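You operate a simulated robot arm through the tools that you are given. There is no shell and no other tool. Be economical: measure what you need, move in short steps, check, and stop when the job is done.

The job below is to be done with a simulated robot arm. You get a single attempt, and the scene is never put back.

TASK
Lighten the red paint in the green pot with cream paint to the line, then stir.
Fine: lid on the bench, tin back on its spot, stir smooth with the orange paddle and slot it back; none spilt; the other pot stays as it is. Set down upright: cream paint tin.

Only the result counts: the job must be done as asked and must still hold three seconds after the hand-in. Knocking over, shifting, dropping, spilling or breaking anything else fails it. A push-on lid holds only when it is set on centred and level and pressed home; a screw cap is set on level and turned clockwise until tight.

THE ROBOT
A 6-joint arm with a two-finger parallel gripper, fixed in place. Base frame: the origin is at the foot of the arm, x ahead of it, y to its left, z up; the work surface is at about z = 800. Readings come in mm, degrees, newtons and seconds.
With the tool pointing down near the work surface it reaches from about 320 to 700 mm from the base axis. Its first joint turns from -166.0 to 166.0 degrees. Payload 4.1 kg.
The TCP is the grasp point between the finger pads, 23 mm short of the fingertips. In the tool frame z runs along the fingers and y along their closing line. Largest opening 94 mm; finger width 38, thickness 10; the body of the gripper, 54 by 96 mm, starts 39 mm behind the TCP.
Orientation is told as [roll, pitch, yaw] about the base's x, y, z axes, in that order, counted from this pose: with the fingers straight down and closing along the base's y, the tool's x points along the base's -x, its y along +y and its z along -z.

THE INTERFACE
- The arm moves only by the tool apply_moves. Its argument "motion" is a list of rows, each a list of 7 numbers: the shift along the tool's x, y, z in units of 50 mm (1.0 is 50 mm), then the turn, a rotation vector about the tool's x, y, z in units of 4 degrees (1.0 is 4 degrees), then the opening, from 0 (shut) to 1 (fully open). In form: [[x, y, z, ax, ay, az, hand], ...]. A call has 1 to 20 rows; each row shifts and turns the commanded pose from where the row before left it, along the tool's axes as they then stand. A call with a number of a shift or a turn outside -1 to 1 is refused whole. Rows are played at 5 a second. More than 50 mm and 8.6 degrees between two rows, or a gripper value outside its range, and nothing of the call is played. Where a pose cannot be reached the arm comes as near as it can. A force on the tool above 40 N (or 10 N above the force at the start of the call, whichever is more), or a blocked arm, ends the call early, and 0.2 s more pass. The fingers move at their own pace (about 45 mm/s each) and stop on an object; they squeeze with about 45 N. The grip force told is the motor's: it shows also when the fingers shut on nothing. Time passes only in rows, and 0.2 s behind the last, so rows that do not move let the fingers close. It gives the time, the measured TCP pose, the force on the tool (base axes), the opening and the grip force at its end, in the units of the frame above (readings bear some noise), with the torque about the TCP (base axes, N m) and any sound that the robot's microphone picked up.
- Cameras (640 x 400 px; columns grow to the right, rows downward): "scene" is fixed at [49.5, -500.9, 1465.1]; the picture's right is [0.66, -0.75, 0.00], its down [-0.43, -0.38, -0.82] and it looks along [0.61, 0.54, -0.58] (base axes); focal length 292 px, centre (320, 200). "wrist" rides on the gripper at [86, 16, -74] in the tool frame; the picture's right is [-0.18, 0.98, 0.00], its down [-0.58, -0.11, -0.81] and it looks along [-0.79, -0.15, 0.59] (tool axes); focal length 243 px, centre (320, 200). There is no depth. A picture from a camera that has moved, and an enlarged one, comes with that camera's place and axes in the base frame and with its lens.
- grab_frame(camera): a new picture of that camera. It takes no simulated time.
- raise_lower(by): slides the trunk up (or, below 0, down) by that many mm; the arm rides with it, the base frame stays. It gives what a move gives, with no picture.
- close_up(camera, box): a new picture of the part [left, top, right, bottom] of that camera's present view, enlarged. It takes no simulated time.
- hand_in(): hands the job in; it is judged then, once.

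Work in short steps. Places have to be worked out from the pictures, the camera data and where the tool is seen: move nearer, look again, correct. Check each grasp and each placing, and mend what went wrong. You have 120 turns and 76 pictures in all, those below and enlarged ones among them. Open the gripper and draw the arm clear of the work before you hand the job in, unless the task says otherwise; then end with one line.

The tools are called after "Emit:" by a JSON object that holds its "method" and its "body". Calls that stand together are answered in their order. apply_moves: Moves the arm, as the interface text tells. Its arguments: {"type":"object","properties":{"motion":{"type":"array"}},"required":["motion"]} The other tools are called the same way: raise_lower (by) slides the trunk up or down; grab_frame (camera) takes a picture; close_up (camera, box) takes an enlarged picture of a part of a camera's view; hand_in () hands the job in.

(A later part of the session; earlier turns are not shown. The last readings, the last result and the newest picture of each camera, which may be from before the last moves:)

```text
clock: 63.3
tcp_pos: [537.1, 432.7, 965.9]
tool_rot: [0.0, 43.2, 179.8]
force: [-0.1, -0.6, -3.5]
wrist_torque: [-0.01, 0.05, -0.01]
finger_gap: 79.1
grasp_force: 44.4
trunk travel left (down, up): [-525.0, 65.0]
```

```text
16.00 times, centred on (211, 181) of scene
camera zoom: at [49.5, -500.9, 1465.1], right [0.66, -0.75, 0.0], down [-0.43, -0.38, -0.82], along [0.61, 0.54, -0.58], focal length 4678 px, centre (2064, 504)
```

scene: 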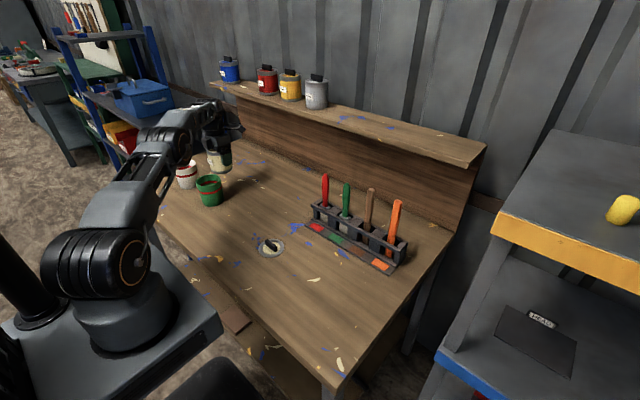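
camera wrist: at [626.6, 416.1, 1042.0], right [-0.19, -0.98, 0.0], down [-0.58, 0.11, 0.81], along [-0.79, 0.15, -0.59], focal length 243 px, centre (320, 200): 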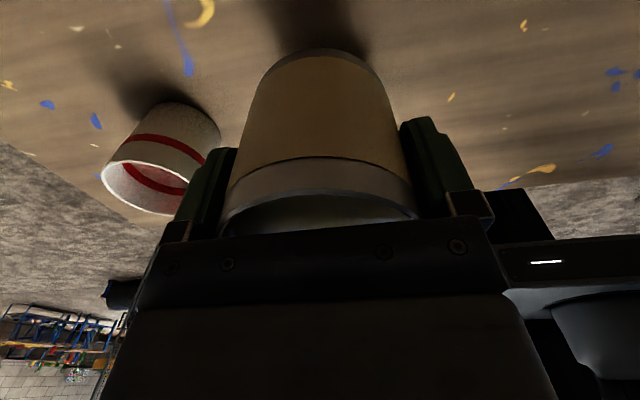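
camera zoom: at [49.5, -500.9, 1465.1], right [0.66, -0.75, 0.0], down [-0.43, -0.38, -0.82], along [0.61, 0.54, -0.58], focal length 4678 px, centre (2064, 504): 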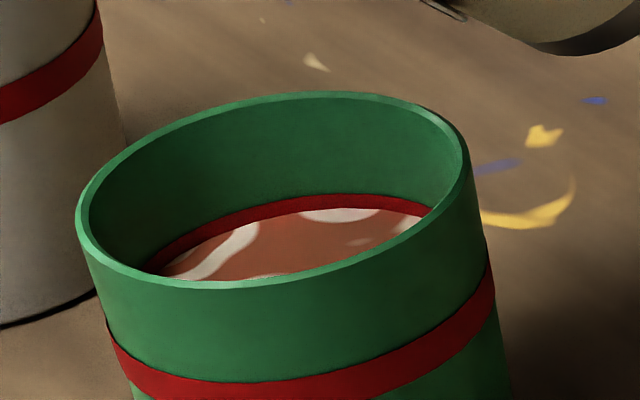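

The level is at about mid-band, so I tilt the tin back upright now.

Emit:
{"method": "apply_moves", "body": {"motion": [[0, 0, 0, 0, -0.8, 0, 0.5], [0, 0, 0, 0, -0.8, 0, 0.5], [0, 0, 0, 0, -0.8, 0, 0.5], [0, 0, 0, 0, -0.8, 0, 0.5], [0, 0, 0, 0, -0.8, 0, 0.5], [0, 0, 0, 0, -0.8, 0, 0.5], [0, 0, 0, 0, -0.8, 0, 0.5], [0, 0, 0, 0, -0.8, 0, 0.5], [0, 0, 0, 0, -0.8, 0, 0.5], [0, 0, 0, 0, -0.8, 0, 0.5], [0, 0, 0, 0, -0.8, 0, 0.5], [0, 0, 0, 0, -0.8, 0, 0.5], [0, 0, 0, 0, -0.8, 0, 0.5], [0, 0, 0, 0, -0.42, 0, 0.5], [0, 0, 0, 0, 0, 0, 0.5], [0, 0, 0, 0, 0, 0, 0.5], [0, 0, 0, 0, 0, 0, 0.5]]}}

Emit:
{"method": "close_up", "body": {"camera": "scene", "box": [198, 172, 224, 190]}}

Emit:
{"method": "close_up", "body": {"camera": "scene", "box": [175, 130, 255, 215]}}

```text
clock: 66.9
tcp_pos: [537.9, 433.3, 966.5]
tool_rot: [0.0, -0.1, 179.8]
force: [0.1, 0.3, -3.2]
wrist_torque: [-0.03, -0.03, 0.02]
finger_gap: 78.8
grasp_force: 45.1
trunk travel left (down, up): [-525.0, 65.0]
```

```text
16.00 times, centred on (211, 181) of scene
camera zoom: at [49.5, -500.9, 1465.1], right [0.66, -0.75, 0.0], down [-0.43, -0.38, -0.82], along [0.61, 0.54, -0.58], focal length 4678 px, centre (2064, 504)
```

zoom: 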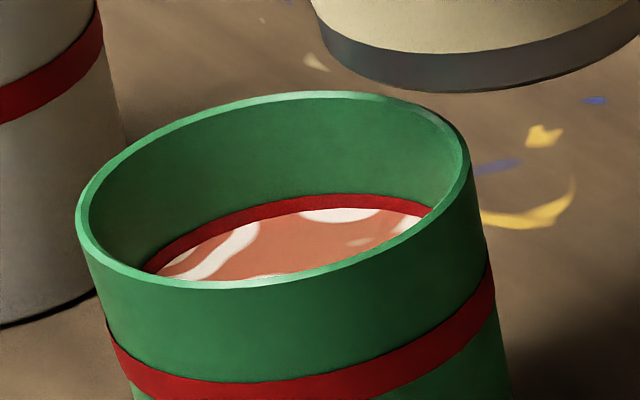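

```text
4.71 times, centred on (215, 172) of scene
camera zoom: at [49.5, -500.9, 1465.1], right [0.66, -0.75, 0.0], down [-0.43, -0.38, -0.82], along [0.61, 0.54, -0.58], focal length 1376 px, centre (814, 329)
```

zoom: 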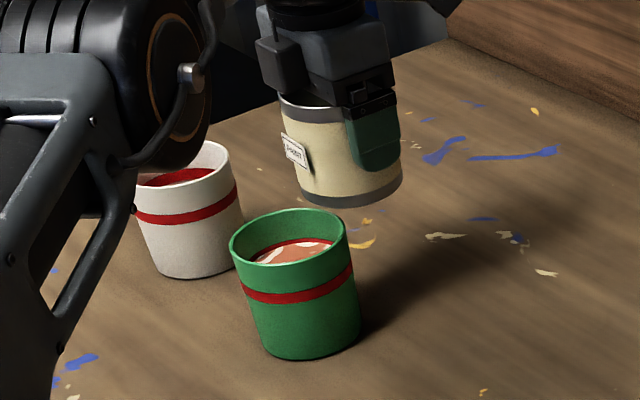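

The level is in the middle of the line and nothing was spilt. I carry the tin back over its spot.

Emit:
{"method": "apply_moves", "body": {"motion": [[-0.03, 0.1, 0, 0, 0, 0, 0.5], [-0.1, 0.25, 0, 0, 0, 0, 0.5], [-0.13, 0.4, 0, 0, 0, 0, 0.5], [-0.13, 0.4, 0, 0, 0, 0, 0.5], [-0.13, 0.4, 0, 0, 0, 0, 0.5], [-0.13, 0.4, 0, 0, 0, 0, 0.5], [-0.13, 0.4, 0, 0, 0, 0, 0.5], [-0.13, 0.4, 0, 0, 0, 0, 0.5], [-0.13, 0.4, 0, 0, 0, 0, 0.5], [-0.13, 0.35, 0, 0, 0, 0, 0.5], [-0.1, 0.2, 0, 0, 0, 0, 0.5], [-0.06, 0.15, 0, 0, 0, 0, 0.5], [0, 0, 0, 0, 0, 0, 0.5], [0, 0, 0.3, 0, 0, 0, 0.5], [0, 0, 0.5, 0, 0, 0, 0.5], [0, 0, 0.5, 0, 0, 0, 0.5], [0, 0, 0.4, 0, 0, 0, 0.5], [0, 0, 0.3, 0, 0, 0, 0.5], [0, 0, 0, 0, 0, 0, 0.5]]}}

```text
clock: 70.9
tcp_pos: [470.2, 238.3, 868.8]
tool_rot: [0.0, 0.0, 179.9]
force: [-0.1, -0.3, -2.7]
wrist_torque: [-0.01, 0.01, -0.02]
finger_gap: 79.1
grasp_force: 44.9
trunk travel left (down, up): [-525.0, 65.0]
```

I trim ~1.5 mm toward the original spot and lower gently.

Emit:
{"method": "apply_moves", "body": {"motion": [[0.02, -0.034, 0, 0, 0, 0, 0.5], [0, 0, 0.14, 0, 0, 0, 0.5], [0, 0, 0.06, 0, 0, 0, 0.5], [0, 0, 0, 0, 0, 0, 0.5]]}}

```text
clock: 71.9
tcp_pos: [472.4, 242.2, 857.5]
tool_rot: [0.0, -0.1, 179.9]
force: [-0.1, -0.7, -4.2]
wrist_torque: [-0.02, 0.0, -0.01]
finger_gap: 79.5
grasp_force: 45.0
trunk travel left (down, up): [-525.0, 65.0]
```

Still hanging free and within about 1 mm of its spot. I lower in 1 mm steps to contact.

Emit:
{"method": "apply_moves", "body": {"motion": [[0, 0, 0.03, 0, 0, 0, 0.5], [0, 0, 0.02, 0, 0, 0, 0.5], [0, 0, 0.02, 0, 0, 0, 0.5], [0, 0, 0, 0, 0, 0, 0.5]]}}

```text
clock: 72.9
tcp_pos: [472.9, 241.5, 854.6]
tool_rot: [-0.1, 0.0, 179.9]
force: [-1.4, -2.3, 4.2]
wrist_torque: [-0.34, 0.05, -0.03]
finger_gap: 79.0
grasp_force: 45.0
trunk travel left (down, up): [-525.0, 65.0]
```

The tin is down (net contact ~7 N). I open and rise straight up.

Emit:
{"method": "apply_moves", "body": {"motion": [[0, 0, 0, 0, 0, 0, 0.9], [0, 0, 0, 0, 0, 0, 1], [0, 0, 0, 0, 0, 0, 1], [0, 0, -0.2, 0, 0, 0, 1], [0, 0, -0.5, 0, 0, 0, 1], [0, 0, -0.8, 0, 0, 0, 1], [0, 0, -0.8, 0, 0, 0, 1], [0, 0, -0.8, 0, 0, 0, 1], [0, 0, 0, 0, 0, 0, 1]]}}

Emit:
{"method": "grab_frame", "body": {"camera": "wrist"}}

Emit:
{"method": "close_up", "body": {"camera": "scene", "box": [150, 140, 290, 240]}}

```text
clock: 74.9
tcp_pos: [471.1, 240.9, 1008.5]
tool_rot: [0.0, -0.1, 179.9]
force: [0.3, -0.5, -0.2]
wrist_torque: [-0.01, -0.03, 0.01]
finger_gap: 94.0
grasp_force: 0.0
trunk travel left (down, up): [-525.0, 65.0]
```

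```text
41 pictures are left
camera wrist: at [558.3, 224.9, 1083.6], right [-0.19, -0.98, 0.0], down [-0.58, 0.11, 0.81], along [-0.79, 0.15, -0.59], focal length 243 px, centre (320, 200)
```

wrist: 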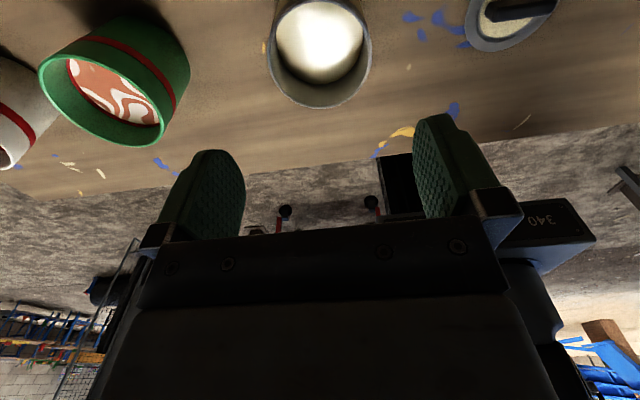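

```text
4.00 times, centred on (220, 190) of scene
camera zoom: at [49.5, -500.9, 1465.1], right [0.66, -0.75, 0.0], down [-0.43, -0.38, -0.82], along [0.61, 0.54, -0.58], focal length 1169 px, centre (720, 240)
```

zoom: 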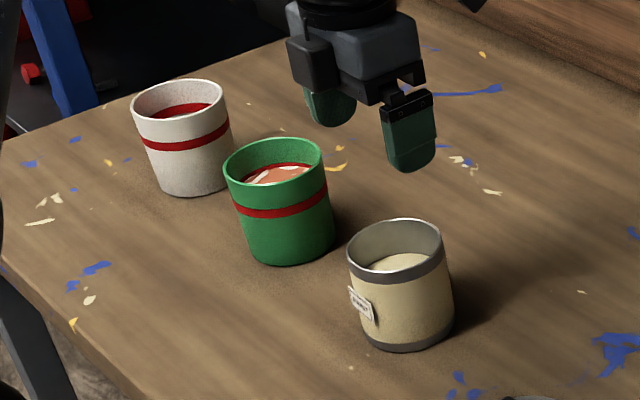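

The tin is back on its spot and upright. For the paddle I need the tool the other way round, so I move to open space and unwind from yaw 180 to about yaw 10.

Emit:
{"method": "apply_moves", "body": {"motion": [[-0.1, 0.9, -0.2, 0, 0, 0, 1], [-0.1, 0.9, -0.2, 0, 0, 0, 1], [-0.1, 0.9, -0.2, 0, 0, 0, 1], [-0.1, 0.9, -0.2, 0, 0, 0, 1], [0, 0, 0, 0, 0, 1, 1], [0, 0, 0, 0, 0, 1, 1], [0, 0, 0, 0, 0, 1, 1], [0, 0, 0, 0, 0, 1, 1], [0, 0, 0, 0, 0, 1, 1], [0, 0, 0, 0, 0, 1, 1], [0, 0, 0, 0, 0, 1, 1], [0, 0, 0, 0, 0, 1, 1], [0, 0, 0, 0, 0, 1, 1], [0, 0, 0, 0, 0, 1, 1], [0, 0, 0, 0, 0, 1, 1], [0, 0, 0, 0, 0, 1, 1], [0, 0, 0, 0, 0, 1, 1], [0, 0, 0, 0, 0, 1, 1], [0, 0, 0, 0, 0, 1, 1], [0, 0, 0, 0, 0, 1, 1]]}}

Emit:
{"method": "apply_moves", "body": {"motion": [[0, 0, 0, 0, 0, 1, 1], [0, 0, 0, 0, 0, 1, 1], [0, 0, 0, 0, 0, 1, 1], [0, 0, 0, 0, 0, 1, 1], [0, 0, 0, 0, 0, 1, 1], [0, 0, 0, 0, 0, 1, 1], [0, 0, 0, 0, 0, 1, 1], [0, 0, 0, 0, 0, 1, 1], [0, 0, 0, 0, 0, 1, 1], [0, 0, 0, 0, 0, 1, 1], [0, 0, 0, 0, 0, 1, 1], [0, 0, 0, 0, 0, 1, 1], [0, 0, 0, 0, 0, 1, 1], [0, 0, 0, 0, 0, 1, 1], [0, 0, 0, 0, 0, 1, 1], [0, 0, 0, 0, 0, 1, 1], [0, 0, 0, 0, 0, 1, 1], [0, 0, 0, 0, 0, 1, 1], [0, 0, 0, 0, 0, 1, 1], [0, 0, 0, 0, 0, 1, 1]]}}

Emit:
{"method": "apply_moves", "body": {"motion": [[0, 0, 0, 0, 0, 1, 1], [0, 0, 0, 0, 0, 1, 1], [0, 0, 0, 0, 0, 1, 1], [0, 0, 0, 0, 0, 1, 1], [0, 0, 0, 0, 0, 1, 1], [0, 0, 0, 0, 0, 1, 1], [0, 0, 0, 0, 0, 0.5, 1], [0, 0, 0, 0, 0, 0, 1]]}}

Emit:
{"method": "close_up", "body": {"camera": "scene", "box": [365, 190, 415, 280]}}

```text
clock: 79.1
tcp_pos: [452.3, 62.0, 1048.8]
tool_rot: [0.0, -0.1, 115.9]
force: [0.7, 0.3, -0.3]
wrist_torque: [-0.02, -0.01, 0.0]
finger_gap: 94.0
grasp_force: 0.2
trunk travel left (down, up): [-525.0, 65.0]
```

```text
clock: 83.3
tcp_pos: [452.4, 61.9, 1049.3]
tool_rot: [0.1, 0.1, 35.8]
force: [0.1, 0.4, -0.1]
wrist_torque: [0.02, 0.04, -0.02]
finger_gap: 93.9
grasp_force: 0.0
trunk travel left (down, up): [-525.0, 65.0]
```

```text
clock: 85.1
tcp_pos: [453.0, 63.6, 1048.7]
tool_rot: [0.1, 0.1, 9.9]
force: [1.0, -0.2, 0.4]
wrist_torque: [-0.04, -0.01, 0.01]
finger_gap: 93.9
grasp_force: 0.0
trunk travel left (down, up): [-525.0, 65.0]
```

```text
4.44 times, centred on (390, 235) of scene
camera zoom: at [49.5, -500.9, 1465.1], right [0.66, -0.75, 0.0], down [-0.43, -0.38, -0.82], along [0.61, 0.54, -0.58], focal length 1299 px, centre (9, 44)
```

zoom: 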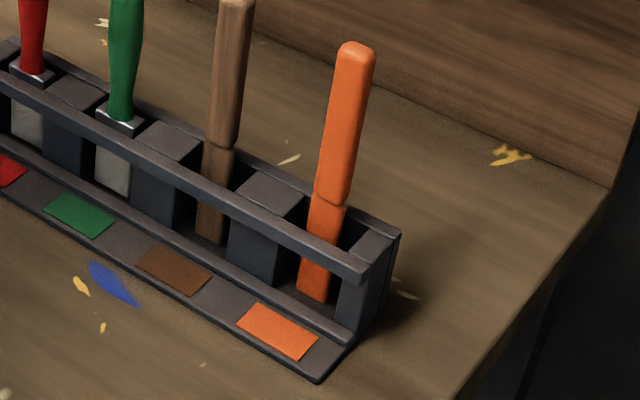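

The orange paddle stands vertical at about (662, -241), top z ≈ 1015, in an open slot. I move toward it and tilt the tool 45° outward.

Emit:
{"method": "apply_moves", "body": {"motion": [[-0.128, -0.82, -0.1025, 0, 0, 0, 0.6], [-0.128, -0.82, -0.1025, 0, 0, 0, 0.6], [-0.128, -0.82, -0.1025, 0, 0, 0, 0.6], [-0.128, -0.82, -0.1025, 0, 0, 0, 0.6], [-0.128, -0.82, -0.1025, 0, 0, 0, 0.6], [-0.128, -0.82, -0.1025, 0, 0, 0, 0.6], [-0.128, -0.82, -0.1025, 0, 0, 0, 0.6], [-0.128, -0.82, -0.1025, 0, 0, 0, 0.6], [0, 0, 0, 0, -1, 0, 0.6], [0, 0, 0, 0, -1, 0, 0.6], [0, 0, 0, 0, -1, 0, 0.6], [0, 0, 0, 0, -1, 0, 0.6], [0, 0, 0, 0, -1, 0, 0.6], [0, 0, 0, 0, -1, 0, 0.6], [0, 0, 0, 0, -1, 0, 0.6], [0, 0, 0, 0, -1, 0, 0.6], [0, 0, 0, 0, -1, 0, 0.6], [0, 0, 0, 0, -1, 0, 0.6], [0, 0, 0, 0, -1, 0, 0.6], [0, 0, 0, 0, -0.25, 0, 0.6]]}}

Emit:
{"method": "grab_frame", "body": {"camera": "wrist"}}

```text
clock: 89.3
tcp_pos: [559.5, -253.4, 1090.5]
tool_rot: [0.1, -45.0, 9.8]
force: [0.3, 0.5, 0.5]
wrist_torque: [-0.03, 0.02, -0.02]
finger_gap: 56.3
grasp_force: 0.0
trunk travel left (down, up): [-525.0, 65.0]
```

```text
38 pictures are left
camera wrist: at [445.6, -256.5, 1081.7], right [-0.04, 0.99, 0.13], down [-0.14, -0.14, 0.98], along [0.99, 0.02, 0.14], focal length 243 px, centre (320, 200)
```

wrist: 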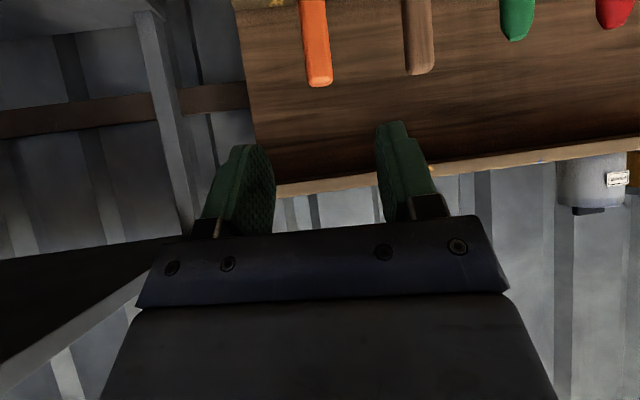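

The orange top is at ≈ (662, -240, 1015), matching the estimate. I approach along the tool axis, stop ~60 mm short, and look.

Emit:
{"method": "apply_moves", "body": {"motion": [[0.06, -0.02, 0.5, 0, 0, 0, 0.6], [0.06, -0.02, 0.5, 0, 0, 0, 0.6], [0.06, -0.02, 0.5, 0, 0, 0, 0.6], [0.06, -0.03, 0.4, 0, 0, 0, 0.6], [0, 0, 0, 0, 0, 0, 0.6]]}}

Emit:
{"method": "grab_frame", "body": {"camera": "wrist"}}

Emit:
{"method": "close_up", "body": {"camera": "scene", "box": [350, 170, 430, 270]}}

```text
clock: 90.5
tcp_pos: [616.6, -245.1, 1013.4]
tool_rot: [0.0, -44.8, 10.0]
force: [0.0, -0.1, 0.5]
wrist_torque: [0.02, 0.02, 0.0]
finger_gap: 56.3
grasp_force: 0.1
trunk travel left (down, up): [-525.0, 65.0]
```

```text
37 pictures are left
camera wrist: at [503.5, -249.6, 1006.3], right [-0.04, 0.99, 0.13], down [-0.14, -0.14, 0.98], along [0.99, 0.02, 0.14], focal length 243 px, centre (320, 200)
```

wrist: 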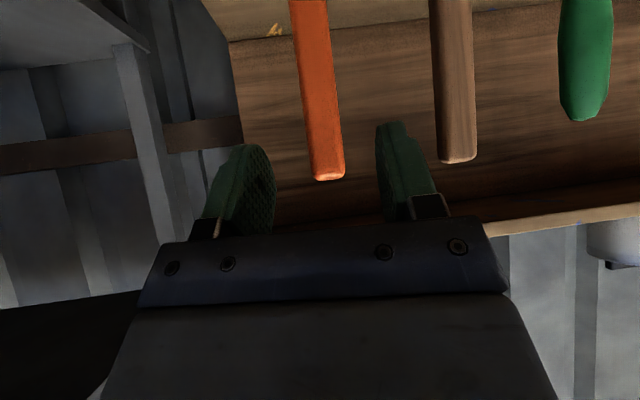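

```text
4.00 times, centred on (390, 220) of scene
camera zoom: at [49.5, -500.9, 1465.1], right [0.66, -0.75, 0.0], down [-0.43, -0.38, -0.82], along [0.61, 0.54, -0.58], focal length 1169 px, centre (40, 120)
```

zoom: 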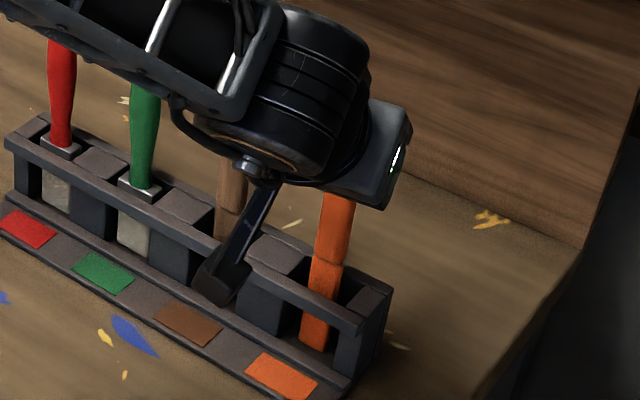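

The paddle is centred on the tool axis. I advance the last 62 mm and close.

Emit:
{"method": "apply_moves", "body": {"motion": [[0, 0, 0.4, 0, 0, 0, 0.6], [0, 0, 0.4, 0, 0, 0, 0.6], [0, 0, 0.3, 0, 0, 0, 0.6], [0, 0, 0.14, 0, 0, 0, 0.6], [0, 0, 0, 0, 0, 0, 0.6]]}}

Emit:
{"method": "grab_frame", "body": {"camera": "wrist"}}

```text
clock: 91.7
tcp_pos: [661.8, -239.2, 969.4]
tool_rot: [0.1, -44.9, 9.9]
force: [0.3, 0.2, 0.5]
wrist_torque: [-0.01, 0.0, -0.03]
finger_gap: 56.4
grasp_force: 0.0
trunk travel left (down, up): [-525.0, 65.0]
```

```text
35 pictures are left
camera wrist: at [547.2, -242.9, 961.1], right [-0.04, 0.99, 0.13], down [-0.14, -0.14, 0.98], along [0.99, 0.02, 0.14], focal length 243 px, centre (320, 200)
```

wrist: 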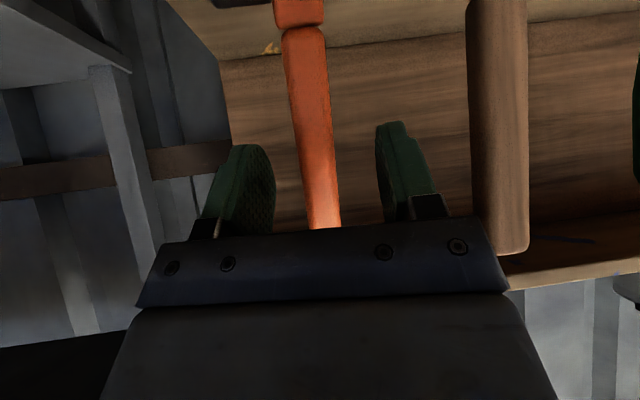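

It is centred between the pads, so I close.

Emit:
{"method": "apply_moves", "body": {"motion": [[0, 0, 0, 0, 0, 0, 0.4], [0, 0, 0, 0, 0, 0, 0.2], [0, 0, 0, 0, 0, 0, 0], [0, 0, 0, 0, 0, 0, 0], [0, 0, 0, 0, 0, 0, 0]]}}

```text
clock: 92.9
tcp_pos: [661.6, -238.8, 968.9]
tool_rot: [0.1, -44.8, 9.8]
force: [0.6, -0.4, 0.3]
wrist_torque: [0.0, 0.02, 0.02]
finger_gap: 0.0
grasp_force: 42.4
trunk travel left (down, up): [-525.0, 65.0]
```

The fingers closed on nothing, so the paddle must be farther out than thought. I look.

Emit:
{"method": "grab_frame", "body": {"camera": "wrist"}}

Emit:
{"method": "close_up", "body": {"camera": "scene", "box": [350, 160, 430, 280]}}

```text
34 pictures are left
camera wrist: at [547.0, -243.0, 961.3], right [-0.04, 0.99, 0.13], down [-0.14, -0.14, 0.98], along [0.99, 0.02, 0.14], focal length 243 px, centre (320, 200)
```

wrist: 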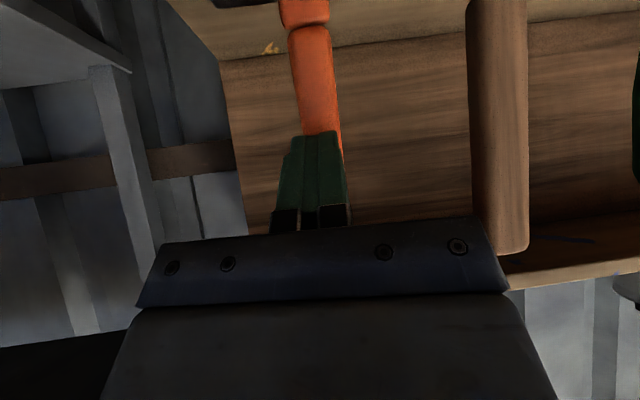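

```text
3.33 times, centred on (390, 220) of scene
camera zoom: at [49.5, -500.9, 1465.1], right [0.66, -0.75, 0.0], down [-0.43, -0.38, -0.82], along [0.61, 0.54, -0.58], focal length 974 px, centre (87, 133)
```

zoom: 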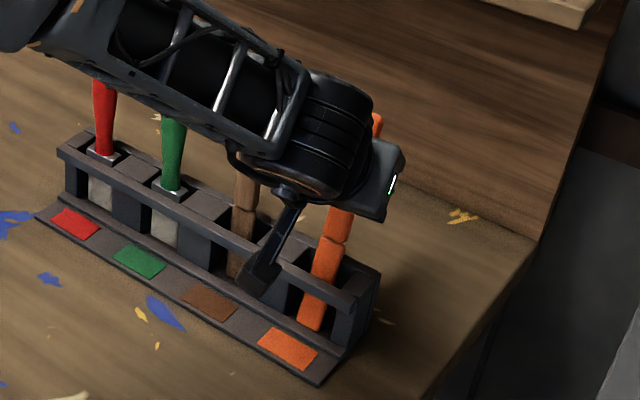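

The paddle now leans outward, so the approach must have pushed its top. I open, back off along the tool axis, and look again.

Emit:
{"method": "apply_moves", "body": {"motion": [[0, 0, 0, 0, 0, 0, 0.3], [0, 0, 0, 0, 0, 0, 0.6], [0, 0, -0.2, 0, 0, 0, 0.6], [0, 0, -0.5, 0, 0, 0, 0.6], [0, 0, -0.7, 0, 0, 0, 0.6], [0, 0, -0.9, 0, 0, 0, 0.6], [0, 0, -0.9, 0, 0, 0, 0.6], [0, 0, 0, 0, 0, 0, 0.6]]}}

Emit:
{"method": "close_up", "body": {"camera": "scene", "box": [350, 180, 430, 280]}}

Emit:
{"method": "grab_frame", "body": {"camera": "wrist"}}

```text
clock: 94.7
tcp_pos: [550.0, -257.7, 1084.1]
tool_rot: [0.0, -44.9, 9.9]
force: [-0.1, -0.2, 0.0]
wrist_torque: [0.0, 0.01, 0.0]
finger_gap: 56.3
grasp_force: 0.0
trunk travel left (down, up): [-525.0, 65.0]
```

```text
4.00 times, centred on (390, 230) of scene
camera zoom: at [49.5, -500.9, 1465.1], right [0.66, -0.75, 0.0], down [-0.43, -0.38, -0.82], along [0.61, 0.54, -0.58], focal length 1169 px, centre (40, 80)
```

zoom: 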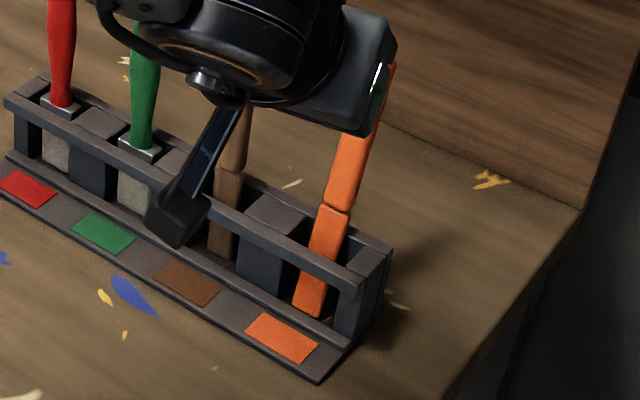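

```text
31 pictures are left
camera wrist: at [436.2, -261.0, 1076.1], right [-0.04, 0.99, 0.13], down [-0.14, -0.14, 0.98], along [0.99, 0.02, 0.14], focal length 243 px, centre (320, 200)
```

wrist: 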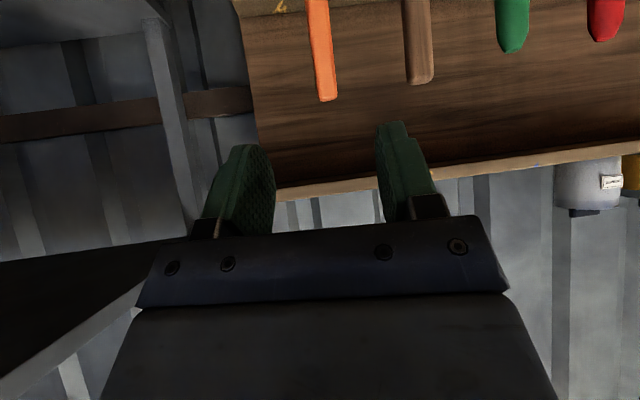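

The paddle leans back in its slot, and the gripper hides it. I move aside (+y) and back to see it from both cameras.

Emit:
{"method": "apply_moves", "body": {"motion": [[0, 0.7, -0.3, 0, 0, 0, 0.6], [0, 0.7, -0.3, 0, 0, 0, 0.6], [0, 0.7, -0.3, 0, 0, 0, 0.6], [0, 0, 0, 0, 0, 0, 0.6]]}}

Emit:
{"method": "close_up", "body": {"camera": "scene", "box": [360, 180, 430, 280]}}

Emit:
{"method": "grab_frame", "body": {"camera": "wrist"}}

```text
clock: 95.7
tcp_pos: [500.2, -158.0, 1117.0]
tool_rot: [0.1, -44.9, 9.7]
force: [-0.1, 0.1, -0.6]
wrist_torque: [0.01, 0.03, 0.0]
finger_gap: 56.4
grasp_force: 0.1
trunk travel left (down, up): [-525.0, 65.0]
```

```text
4.00 times, centred on (395, 230) of scene
camera zoom: at [49.5, -500.9, 1465.1], right [0.66, -0.75, 0.0], down [-0.43, -0.38, -0.82], along [0.61, 0.54, -0.58], focal length 1169 px, centre (20, 80)
```

zoom: 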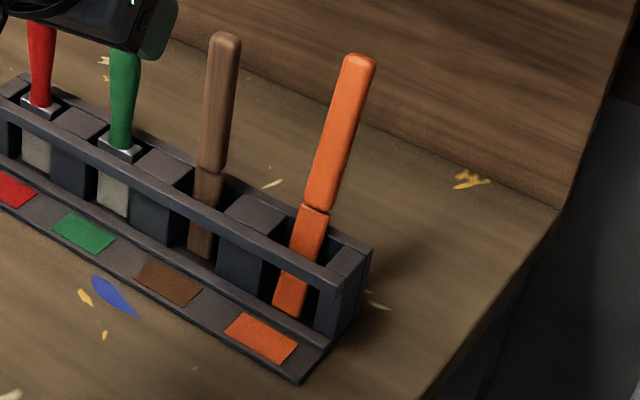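

```text
29 pictures are left
camera wrist: at [387.4, -162.9, 1108.8], right [-0.04, 0.99, 0.13], down [-0.14, -0.14, 0.98], along [0.99, 0.02, 0.14], focal length 243 px, centre (320, 200)
```

wrist: 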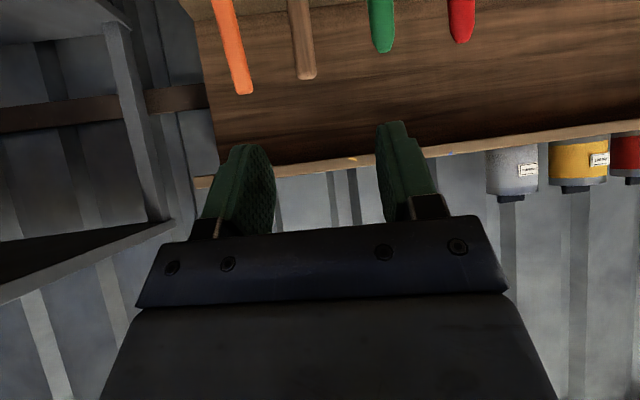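

The orange paddle now runs from (655, -240, 805) up to (707, -234, 1007), leaning ~14°. I use a flatter approach (39°) aimed at a grip point ≈ (695, -235, 960), stopping 100 mm short first.

Emit:
{"method": "apply_moves", "body": {"motion": [[0.064, -0.73, 0, 0, 0.75, 0, 0.6], [0.064, -0.73, 0, 0, 0.75, 0, 0.6], [0.064, -0.73, 0, 0, 0, 0, 0.6], [0, 0, 0.69, 0, 0, 0, 0.6], [0, 0, 0.69, 0, 0, 0, 0.6], [0, 0, 0.69, 0, 0, 0, 0.6], [0, 0, 0.69, 0, 0, 0, 0.6], [0, 0, 0, 0, 0, 0, 0.6]]}}

Emit:
{"method": "grab_frame", "body": {"camera": "wrist"}}

```text
clock: 97.5
tcp_pos: [595.7, -255.7, 1000.8]
tool_rot: [0.0, -38.9, 9.9]
force: [-0.2, 0.3, -0.1]
wrist_torque: [0.0, 0.01, 0.01]
finger_gap: 56.3
grasp_force: 0.0
trunk travel left (down, up): [-525.0, 65.0]
```

```text
28 pictures are left
camera wrist: at [482.3, -260.0, 1004.4], right [-0.03, 0.99, 0.12], down [-0.03, -0.12, 0.99], along [1.0, 0.02, 0.04], focal length 243 px, centre (320, 200)
```

wrist: 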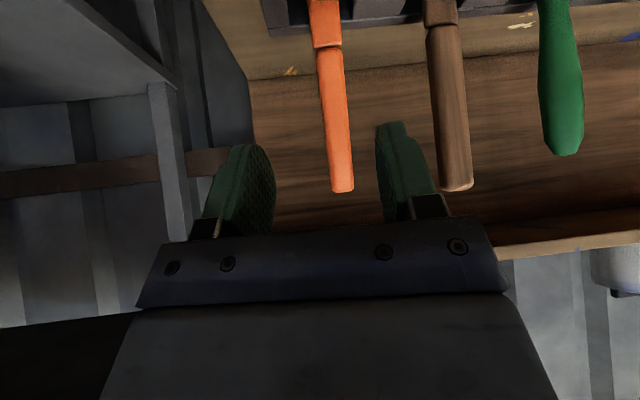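

I tilted the wrong way (51° down instead of 39°). I correct by 12°, shift onto the approach line, and look.

Emit:
{"method": "apply_moves", "body": {"motion": [[0, 0, 0, 0, -1, 0, 0.6], [0, 0, 0, 0, -1, 0, 0.6], [0, 0, 0, 0, -1, 0, 0.6], [-0.32, 0.03, 0.2, 0, 0, 0, 0.6], [-0.32, 0.03, 0.3, 0, 0, 0, 0.6], [0, 0, 0.2, 0, 0, 0, 0.6], [0, 0, 0, 0, 0, 0, 0.6]]}}

Emit:
{"method": "grab_frame", "body": {"camera": "wrist"}}

Emit:
{"method": "close_up", "body": {"camera": "scene", "box": [350, 160, 430, 280]}}

```text
clock: 99.1
tcp_pos: [643.2, -244.2, 1003.3]
tool_rot: [0.1, -50.9, 9.9]
force: [0.6, 1.2, -0.1]
wrist_torque: [0.02, 0.02, 0.0]
finger_gap: 56.4
grasp_force: 0.1
trunk travel left (down, up): [-525.0, 65.0]
```

```text
27 pictures are left
camera wrist: at [529.8, -247.9, 983.6], right [-0.06, 0.99, 0.14], down [-0.24, -0.15, 0.96], along [0.97, 0.02, 0.24], focal length 243 px, centre (320, 200)
```

wrist: 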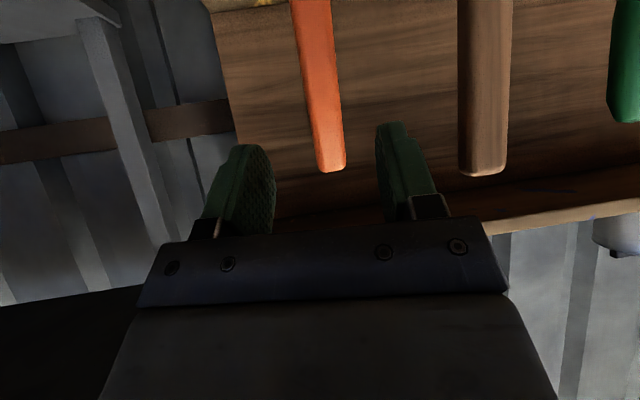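

```text
3.33 times, centred on (390, 220) of scene
camera zoom: at [49.5, -500.9, 1465.1], right [0.66, -0.75, 0.0], down [-0.43, -0.38, -0.82], along [0.61, 0.54, -0.58], focal length 974 px, centre (87, 133)
```

zoom: 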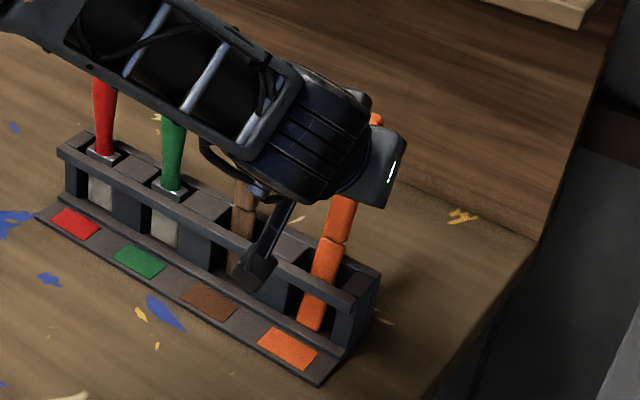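

The paddle is on axis within 2 mm and ~68 mm ahead. I advance and close.

Emit:
{"method": "apply_moves", "body": {"motion": [[0, 0.03, 0.4, 0, 0, 0, 0.6], [0, 0, 0.4, 0, 0, 0, 0.6], [0, 0, 0.4, 0, 0, 0, 0.6], [0, 0, 0.2, 0, 0, 0, 0.6], [0, 0, 0, 0, 0, 0, 0.4], [0, 0, 0, 0, 0, 0, 0.2], [0, 0, 0, 0, 0, 0, 0], [0, 0, 0, 0, 0, 0, 0], [0, 0, 0, 0, 0, 0, 0]]}}

Emit:
{"method": "grab_frame", "body": {"camera": "wrist"}}

```text
clock: 101.1
tcp_pos: [697.5, -233.5, 958.7]
tool_rot: [0.3, -50.9, 9.8]
force: [-5.3, 4.3, -0.2]
wrist_torque: [0.55, -0.18, -0.46]
finger_gap: 22.0
grasp_force: 44.8
trunk travel left (down, up): [-525.0, 65.0]
```

```text
25 pictures are left
camera wrist: at [584.1, -236.6, 940.0], right [-0.06, 0.99, 0.14], down [-0.24, -0.15, 0.96], along [0.97, 0.02, 0.24], focal length 243 px, centre (320, 200)
```

wrist: 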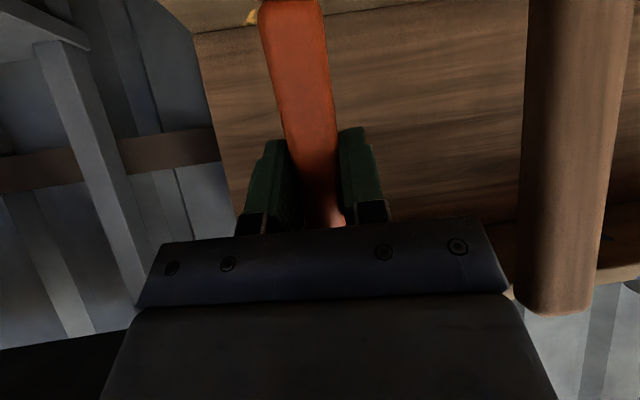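

The handle is gripped (22 mm). I lift 5 mm, straighten the paddle by 14.4° about its foot, then lift vertically out of the rack.

Emit:
{"method": "apply_moves", "body": {"motion": [[-0.078, 0, -0.063, 0, 0, 0, 0], [0.084, 0.01, -0.184, 0, -0.9, 0, 0], [0.084, 0.01, -0.184, 0, -0.9, 0, 0], [0.084, 0.01, -0.184, 0, -0.9, 0, 0], [0.084, 0.01, -0.184, 0, -0.9, 0, 0], [0, 0, 0, 0, 0, 0, 0]]}}

Emit:
{"method": "close_up", "body": {"camera": "scene", "box": [350, 170, 430, 280]}}

```text
clock: 102.5
tcp_pos: [656.3, -238.7, 971.0]
tool_rot: [0.1, -65.4, 9.9]
force: [0.0, -0.2, -0.5]
wrist_torque: [-0.06, -0.02, 0.0]
finger_gap: 21.2
grasp_force: 45.6
trunk travel left (down, up): [-525.0, 65.0]
```

```text
3.64 times, centred on (390, 225) of scene
camera zoom: at [49.5, -500.9, 1465.1], right [0.66, -0.75, 0.0], down [-0.43, -0.38, -0.82], along [0.61, 0.54, -0.58], focal length 1063 px, centre (66, 109)
```

zoom: 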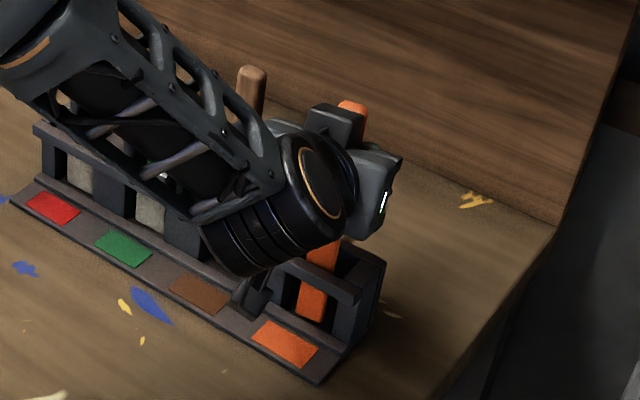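

It is straight and free. I lift vertically 120 mm.

Emit:
{"method": "apply_moves", "body": {"motion": [[-0.27, 0, -0.125, 0, 0, 0, 0], [-0.545, 0, -0.25, 0, 0, 0, 0], [-0.545, 0, -0.25, 0, 0, 0, 0], [-0.545, 0, -0.25, 0, 0, 0, 0], [-0.35, 0, -0.16, 0, 0, 0, 0], [0, 0, 0, 0, 0, 0, 0]]}}

Emit:
{"method": "close_up", "body": {"camera": "scene", "box": [330, 120, 450, 280]}}

```text
clock: 103.9
tcp_pos: [657.1, -238.3, 1096.4]
tool_rot: [0.3, -65.3, 9.8]
force: [-0.1, -0.6, -0.7]
wrist_torque: [0.0, -0.01, 0.0]
finger_gap: 20.8
grasp_force: 45.6
trunk travel left (down, up): [-525.0, 65.0]
```

```text
2.50 times, centred on (390, 200) of scene
camera zoom: at [49.5, -500.9, 1465.1], right [0.66, -0.75, 0.0], down [-0.43, -0.38, -0.82], along [0.61, 0.54, -0.58], focal length 731 px, centre (145, 200)
```

zoom: 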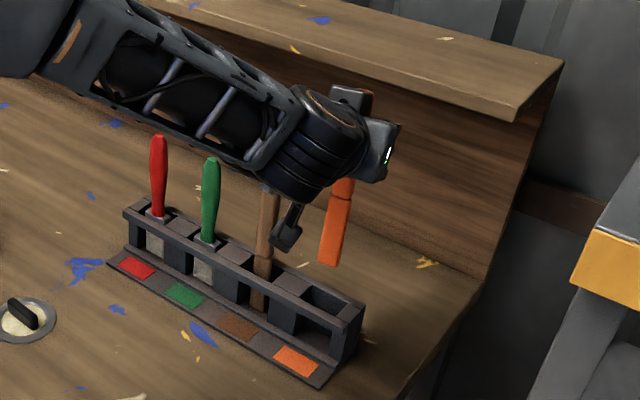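

The paddle is out cleanly. I draw it back from the rack and carry it to over the green pot (469, 433), tip at ≈ z 937.

Emit:
{"method": "apply_moves", "body": {"motion": [[0.288, 0.119, -0.627, 0, 0, 0, 0], [0.288, 0.119, -0.627, 0, 0, 0, 0], [0.288, 0.119, -0.627, 0, 0, 0, 0], [0.288, 0.119, -0.627, 0, 0, 0, 0], [-0.037, 0.892, 0.081, 0, 0, 0, 0], [-0.037, 0.892, 0.081, 0, 0, 0, 0], [-0.037, 0.892, 0.081, 0, 0, 0, 0], [-0.037, 0.892, 0.081, 0, 0, 0, 0], [-0.037, 0.892, 0.081, 0, 0, 0, 0], [-0.037, 0.892, 0.081, 0, 0, 0, 0], [-0.037, 0.892, 0.081, 0, 0, 0, 0], [-0.037, 0.892, 0.081, 0, 0, 0, 0], [-0.037, 0.892, 0.081, 0, 0, 0, 0], [-0.037, 0.892, 0.081, 0, 0, 0, 0], [-0.037, 0.892, 0.081, 0, 0, 0, 0], [-0.037, 0.892, 0.081, 0, 0, 0, 0], [-0.037, 0.892, 0.081, 0, 0, 0, 0], [-0.037, 0.892, 0.081, 0, 0, 0, 0], [-0.037, 0.892, 0.081, 0, 0, 0, 0], [0, 0, 0, 0, 0, 0, 0]]}}

Emit:
{"method": "close_up", "body": {"camera": "scene", "box": [150, 100, 270, 220]}}

Emit:
{"method": "grab_frame", "body": {"camera": "wrist"}}

```text
clock: 108.1
tcp_pos: [495.0, 41.7, 1098.2]
tool_rot: [0.7, -65.2, 9.8]
force: [-0.1, 0.6, -0.4]
wrist_torque: [-0.02, 0.0, 0.02]
finger_gap: 21.1
grasp_force: 45.1
out of reach, approached as far as the arm can: row 11, 12, 13, 14, 15, 16, 17, 18, 19
trunk travel left (down, up): [-525.0, 65.0]
```

```text
3.33 times, centred on (210, 160) of scene
camera zoom: at [49.5, -500.9, 1465.1], right [0.66, -0.75, 0.0], down [-0.43, -0.38, -0.82], along [0.61, 0.54, -0.58], focal length 974 px, centre (687, 333)
```

zoom: 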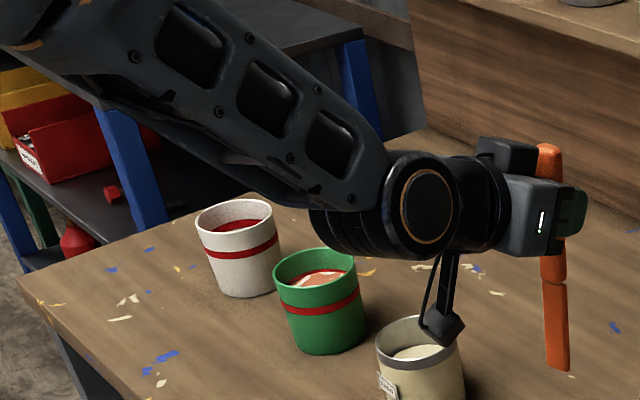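

```text
21 pictures are left
camera wrist: at [392.1, 39.3, 1051.1], right [-0.1, 0.98, 0.17], down [-0.46, -0.2, 0.87], along [0.88, 0.01, 0.47], focal length 243 px, centre (320, 200)
```

wrist: 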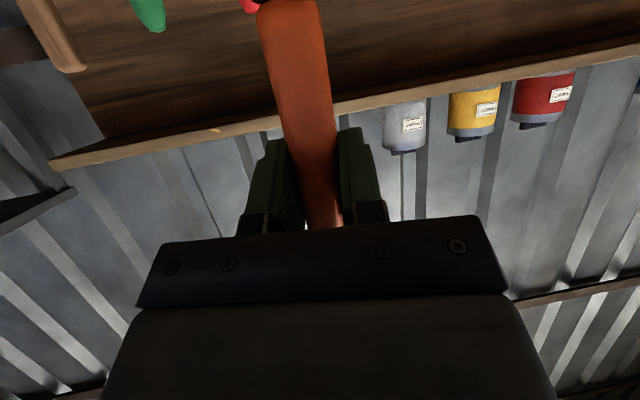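

The arm was too folded there: a TCP radius of ~500 mm is the inner limit at this tilt. I swing out to x = 545 and take a wider path to the pot.

Emit:
{"method": "apply_moves", "body": {"motion": [[-0.206, -0.085, 0.448, 0, 0, 0, 0], [-0.206, -0.085, 0.448, 0, 0, 0, 0], [0.007, 0.796, -0.015, 0, 0, 0, 0], [0.007, 0.796, -0.015, 0, 0, 0, 0], [0.007, 0.796, -0.015, 0, 0, 0, 0], [0.007, 0.796, -0.015, 0, 0, 0, 0], [0.007, 0.796, -0.015, 0, 0, 0, 0], [0.007, 0.796, -0.015, 0, 0, 0, 0], [0.007, 0.796, -0.015, 0, 0, 0, 0], [0.007, 0.796, -0.015, 0, 0, 0, 0], [0.007, 0.796, -0.015, 0, 0, 0, 0], [0.007, 0.796, -0.015, 0, 0, 0, 0], [0, 0, 0, 0, 0, 0, 0]]}}

Emit:
{"method": "close_up", "body": {"camera": "scene", "box": [150, 100, 270, 220]}}

```text
clock: 110.9
tcp_pos: [539.8, 54.1, 1120.2]
tool_rot: [0.6, -65.3, 9.7]
force: [-0.4, -0.1, 0.3]
wrist_torque: [0.0, -0.01, 0.0]
finger_gap: 20.7
grasp_force: 44.7
out of reach, approached as far as the arm can: row 3, 4, 5, 6, 7, 8, 9, 10, 11, 12
trunk travel left (down, up): [-525.0, 65.0]
```

```text
3.33 times, centred on (210, 160) of scene
camera zoom: at [49.5, -500.9, 1465.1], right [0.66, -0.75, 0.0], down [-0.43, -0.38, -0.82], along [0.61, 0.54, -0.58], focal length 974 px, centre (687, 333)
```

zoom: 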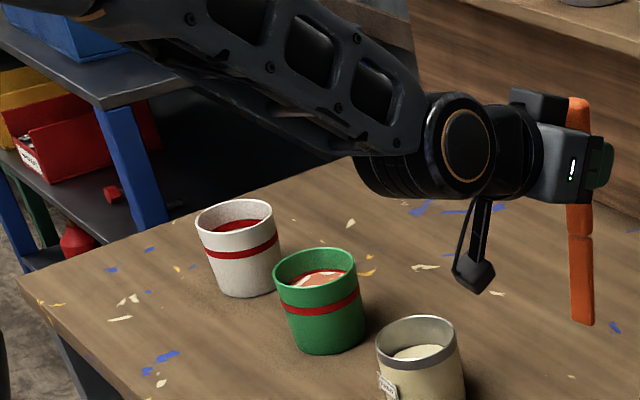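

The limit is the wrist straightening (tool in line with the forearm). I tip the tool 36° steeper, carry over to the pot, and then right the paddle again there.

Emit:
{"method": "apply_moves", "body": {"motion": [[0, 0, 0, 0, 1, 0, 0], [0, 0, 0, 0, 1, 0, 0], [0, 0, 0, 0, 1, 0, 0], [0, 0, 0, 0, 1, 0, 0], [0, 0, 0, 0, 1, 0, 0], [0, 0, 0, 0, 1, 0, 0], [0, 0, 0, 0, 1, 0, 0], [0, 0, 0, 0, 1, 0, 0], [0, 0, 0, 0, 1, 0, 0], [0.032, 0.856, 0.033, 0, 0, 0, 0], [0.032, 0.856, 0.033, 0, 0, 0, 0], [0.032, 0.856, 0.033, 0, 0, 0, 0], [0.032, 0.856, 0.033, 0, 0, 0, 0], [0.032, 0.856, 0.033, 0, 0, 0, 0], [0.032, 0.856, 0.033, 0, 0, 0, 0], [0.032, 0.856, 0.033, 0, 0, 0, 0], [0.032, 0.856, 0.033, 0, 0, 0, 0], [0.032, 0.856, 0.033, 0, 0, 0, 0], [0, 0, 0, 0, 0, 0, 0]]}}

```text
clock: 114.9
tcp_pos: [449.0, 442.2, 1121.4]
tool_rot: [4.3, -47.7, 10.4]
force: [-0.3, 0.0, -0.9]
wrist_torque: [-0.03, -0.02, -0.01]
finger_gap: 21.0
grasp_force: 45.4
out of reach, approached as far as the arm can: row 4, 5, 6, 7, 9
trunk travel left (down, up): [-525.0, 65.0]
```

It arrived beside the pot at tilt 48°, roll 4°. I take out the roll and right the paddle.

Emit:
{"method": "apply_moves", "body": {"motion": [[0, 0, 0, 0.54, 0, 0, 0], [0, 0, 0, 0.54, 0, 0, 0], [0, 0, 0, 0, -0.72, 0, 0], [0, 0, 0, 0, -0.72, 0, 0], [0, 0, 0, 0, -0.72, 0, 0], [0, 0, 0, 0, -0.72, 0, 0], [0, 0, 0, 0, -0.72, 0, 0], [0, 0, 0, 0, -0.72, 0, 0], [0, 0, 0, 0, 0, 0, 0]]}}

Emit:
{"method": "close_up", "body": {"camera": "scene", "box": [150, 100, 270, 220]}}

```text
clock: 116.9
tcp_pos: [449.3, 442.5, 1120.6]
tool_rot: [0.0, -65.1, 10.5]
force: [-0.1, -0.1, -0.6]
wrist_torque: [0.01, 0.04, -0.02]
finger_gap: 20.9
grasp_force: 45.1
trunk travel left (down, up): [-525.0, 65.0]
```

```text
3.33 times, centred on (210, 160) of scene
camera zoom: at [49.5, -500.9, 1465.1], right [0.66, -0.75, 0.0], down [-0.43, -0.38, -0.82], along [0.61, 0.54, -0.58], focal length 974 px, centre (687, 333)
```

zoom: 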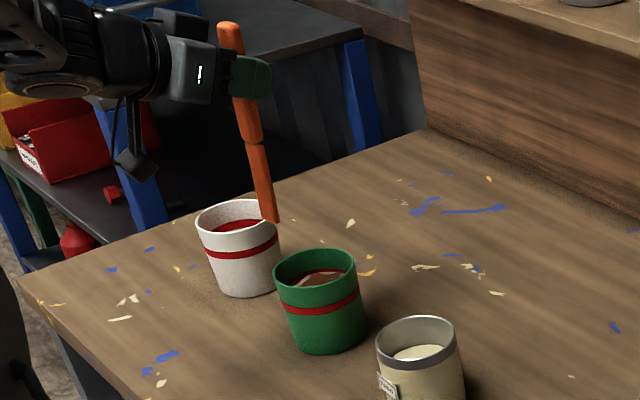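

The paddle is vertical, tip z ≈ 963. I centre it over the pot (470, 431), lower so the tip is just above the rim, and check.

Emit:
{"method": "apply_moves", "body": {"motion": [[-0.08, -0.15, 0.17, 0, 0, 0, 0], [-0.08, -0.15, 0.17, 0, 0, 0, 0], [0.32, 0, 0.15, 0, 0, 0, 0], [0.4, 0, 0.185, 0, 0, 0, 0], [0.18, 0, 0.085, 0, 0, 0, 0], [0, 0, 0, 0, 0, 0, 0]]}}

Emit:
{"method": "close_up", "body": {"camera": "scene", "box": [170, 120, 250, 210]}}

```text
clock: 118.3
tcp_pos: [470.4, 431.0, 1068.4]
tool_rot: [-0.1, -65.0, 10.6]
force: [0.3, -0.3, -1.5]
wrist_torque: [0.06, 0.0, 0.02]
finger_gap: 21.1
grasp_force: 45.2
trunk travel left (down, up): [-525.0, 65.0]
```

```text
4.44 times, centred on (210, 165) of scene
camera zoom: at [49.5, -500.9, 1465.1], right [0.66, -0.75, 0.0], down [-0.43, -0.38, -0.82], along [0.61, 0.54, -0.58], focal length 1299 px, centre (809, 356)
```

zoom: 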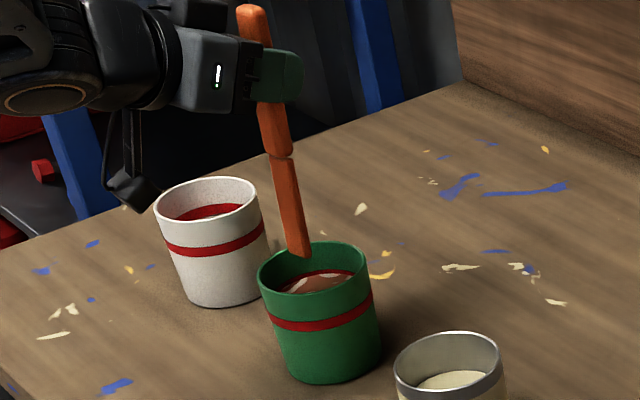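

The tip sits ~9 mm toward -x of the pot centre. I shift +x 9 mm and lower in two stages.

Emit:
{"method": "apply_moves", "body": {"motion": [[-0.074, -0.033, 0.16, 0, 0, 0, 0], [0.3, 0, 0.14, 0, 0, 0, 0], [0.3, 0, 0.14, 0, 0, 0, 0], [0.3, 0, 0.14, 0, 0, 0, 0], [0, 0, 0, 0, 0, 0, 0]]}}

Emit:
{"method": "close_up", "body": {"camera": "scene", "box": [185, 150, 235, 210]}}

```text
clock: 119.5
tcp_pos: [479.9, 430.5, 1021.2]
tool_rot: [-0.1, -65.0, 10.6]
force: [-0.6, 0.8, -1.7]
wrist_torque: [0.01, -0.02, 0.01]
finger_gap: 21.2
grasp_force: 44.7
trunk travel left (down, up): [-525.0, 65.0]
```

```text
6.67 times, centred on (210, 180) of scene
camera zoom: at [49.5, -500.9, 1465.1], right [0.66, -0.75, 0.0], down [-0.43, -0.38, -0.82], along [0.61, 0.54, -0.58], focal length 1949 px, centre (1053, 333)
```

zoom: 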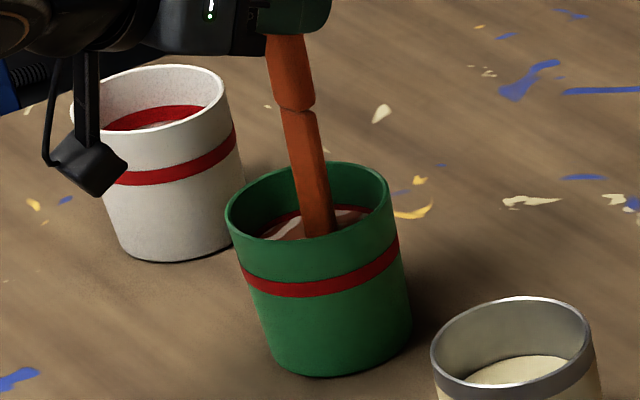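

The paddle is entering the pot. I nudge +y 4 mm and lower toward 10 to 15 mm above the pot floor.

Emit:
{"method": "apply_moves", "body": {"motion": [[0.25, 0.08, 0.115, 0, 0, 0, 0], [0.25, 0, 0.115, 0, 0, 0, 0], [0.2, 0, 0.093, 0, 0, 0, 0], [0.08, 0, 0.037, 0, 0, 0, 0], [0, 0, 0, 0, 0, 0, 0]]}}

Emit:
{"method": "close_up", "body": {"camera": "scene", "box": [185, 150, 235, 210]}}

```text
clock: 120.7
tcp_pos: [479.1, 434.3, 977.8]
tool_rot: [-0.1, -65.0, 10.4]
force: [-0.3, -0.1, -0.3]
wrist_torque: [0.01, 0.03, 0.04]
finger_gap: 21.0
grasp_force: 44.9
trunk travel left (down, up): [-525.0, 65.0]
```

```text
6.67 times, centred on (210, 180) of scene
camera zoom: at [49.5, -500.9, 1465.1], right [0.66, -0.75, 0.0], down [-0.43, -0.38, -0.82], along [0.61, 0.54, -0.58], focal length 1949 px, centre (1053, 333)
```

zoom: 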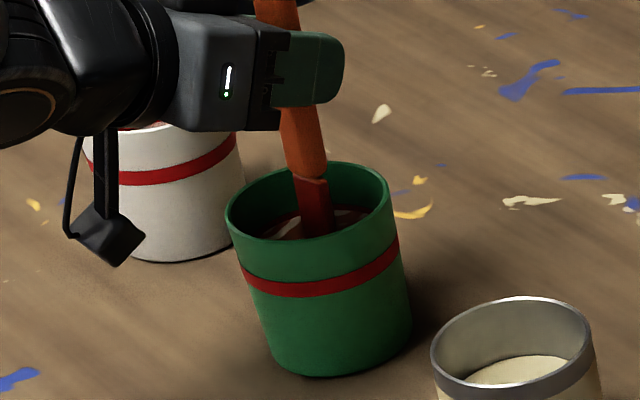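

No contact. I stir with a 14 mm circle, one slow turn first to check the clearance.

Emit:
{"method": "apply_moves", "body": {"motion": [[-0.059, 0, 0.127, 0, 0, 0, 0], [-0.059, 0, 0.127, 0, 0, 0, 0], [0.0158, 0.14, -0.034, 0, 0, 0, 0], [0.0432, 0.1025, -0.093, 0, 0, 0, 0], [0.0589, 0.0375, -0.127, 0, 0, 0, 0], [0.0589, -0.0375, -0.127, 0, 0, 0, 0], [0.0432, -0.1025, -0.093, 0, 0, 0, 0], [0.0158, -0.14, -0.034, 0, 0, 0, 0], [-0.0158, -0.14, 0.034, 0, 0, 0, 0], [-0.0432, -0.1025, 0.093, 0, 0, 0, 0], [-0.0589, -0.0375, 0.127, 0, 0, 0, 0], [-0.0589, 0.0375, 0.127, 0, 0, 0, 0], [-0.0432, 0.1025, 0.093, 0, 0, 0, 0], [-0.0158, 0.14, 0.034, 0, 0, 0, 0]]}}

Emit:
{"method": "close_up", "body": {"camera": "scene", "box": [185, 150, 235, 210]}}

```text
clock: 123.7
tcp_pos: [493.5, 438.7, 977.1]
tool_rot: [-0.1, -65.0, 10.5]
force: [0.0, -0.4, 0.4]
wrist_torque: [-0.04, 0.03, -0.01]
finger_gap: 20.9
grasp_force: 45.0
trunk travel left (down, up): [-525.0, 65.0]
```

```text
6.67 times, centred on (210, 180) of scene
camera zoom: at [49.5, -500.9, 1465.1], right [0.66, -0.75, 0.0], down [-0.43, -0.38, -0.82], along [0.61, 0.54, -0.58], focal length 1949 px, centre (1053, 333)
```

zoom: 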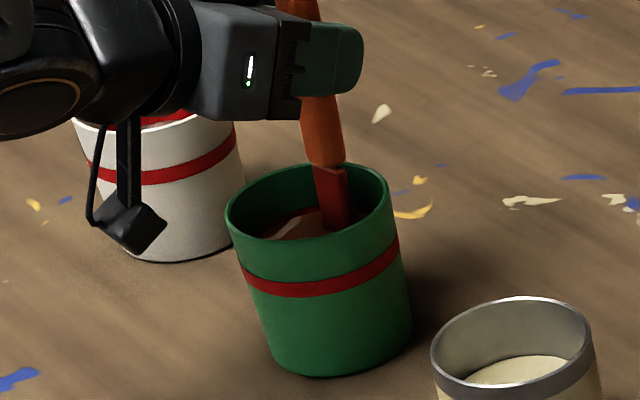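

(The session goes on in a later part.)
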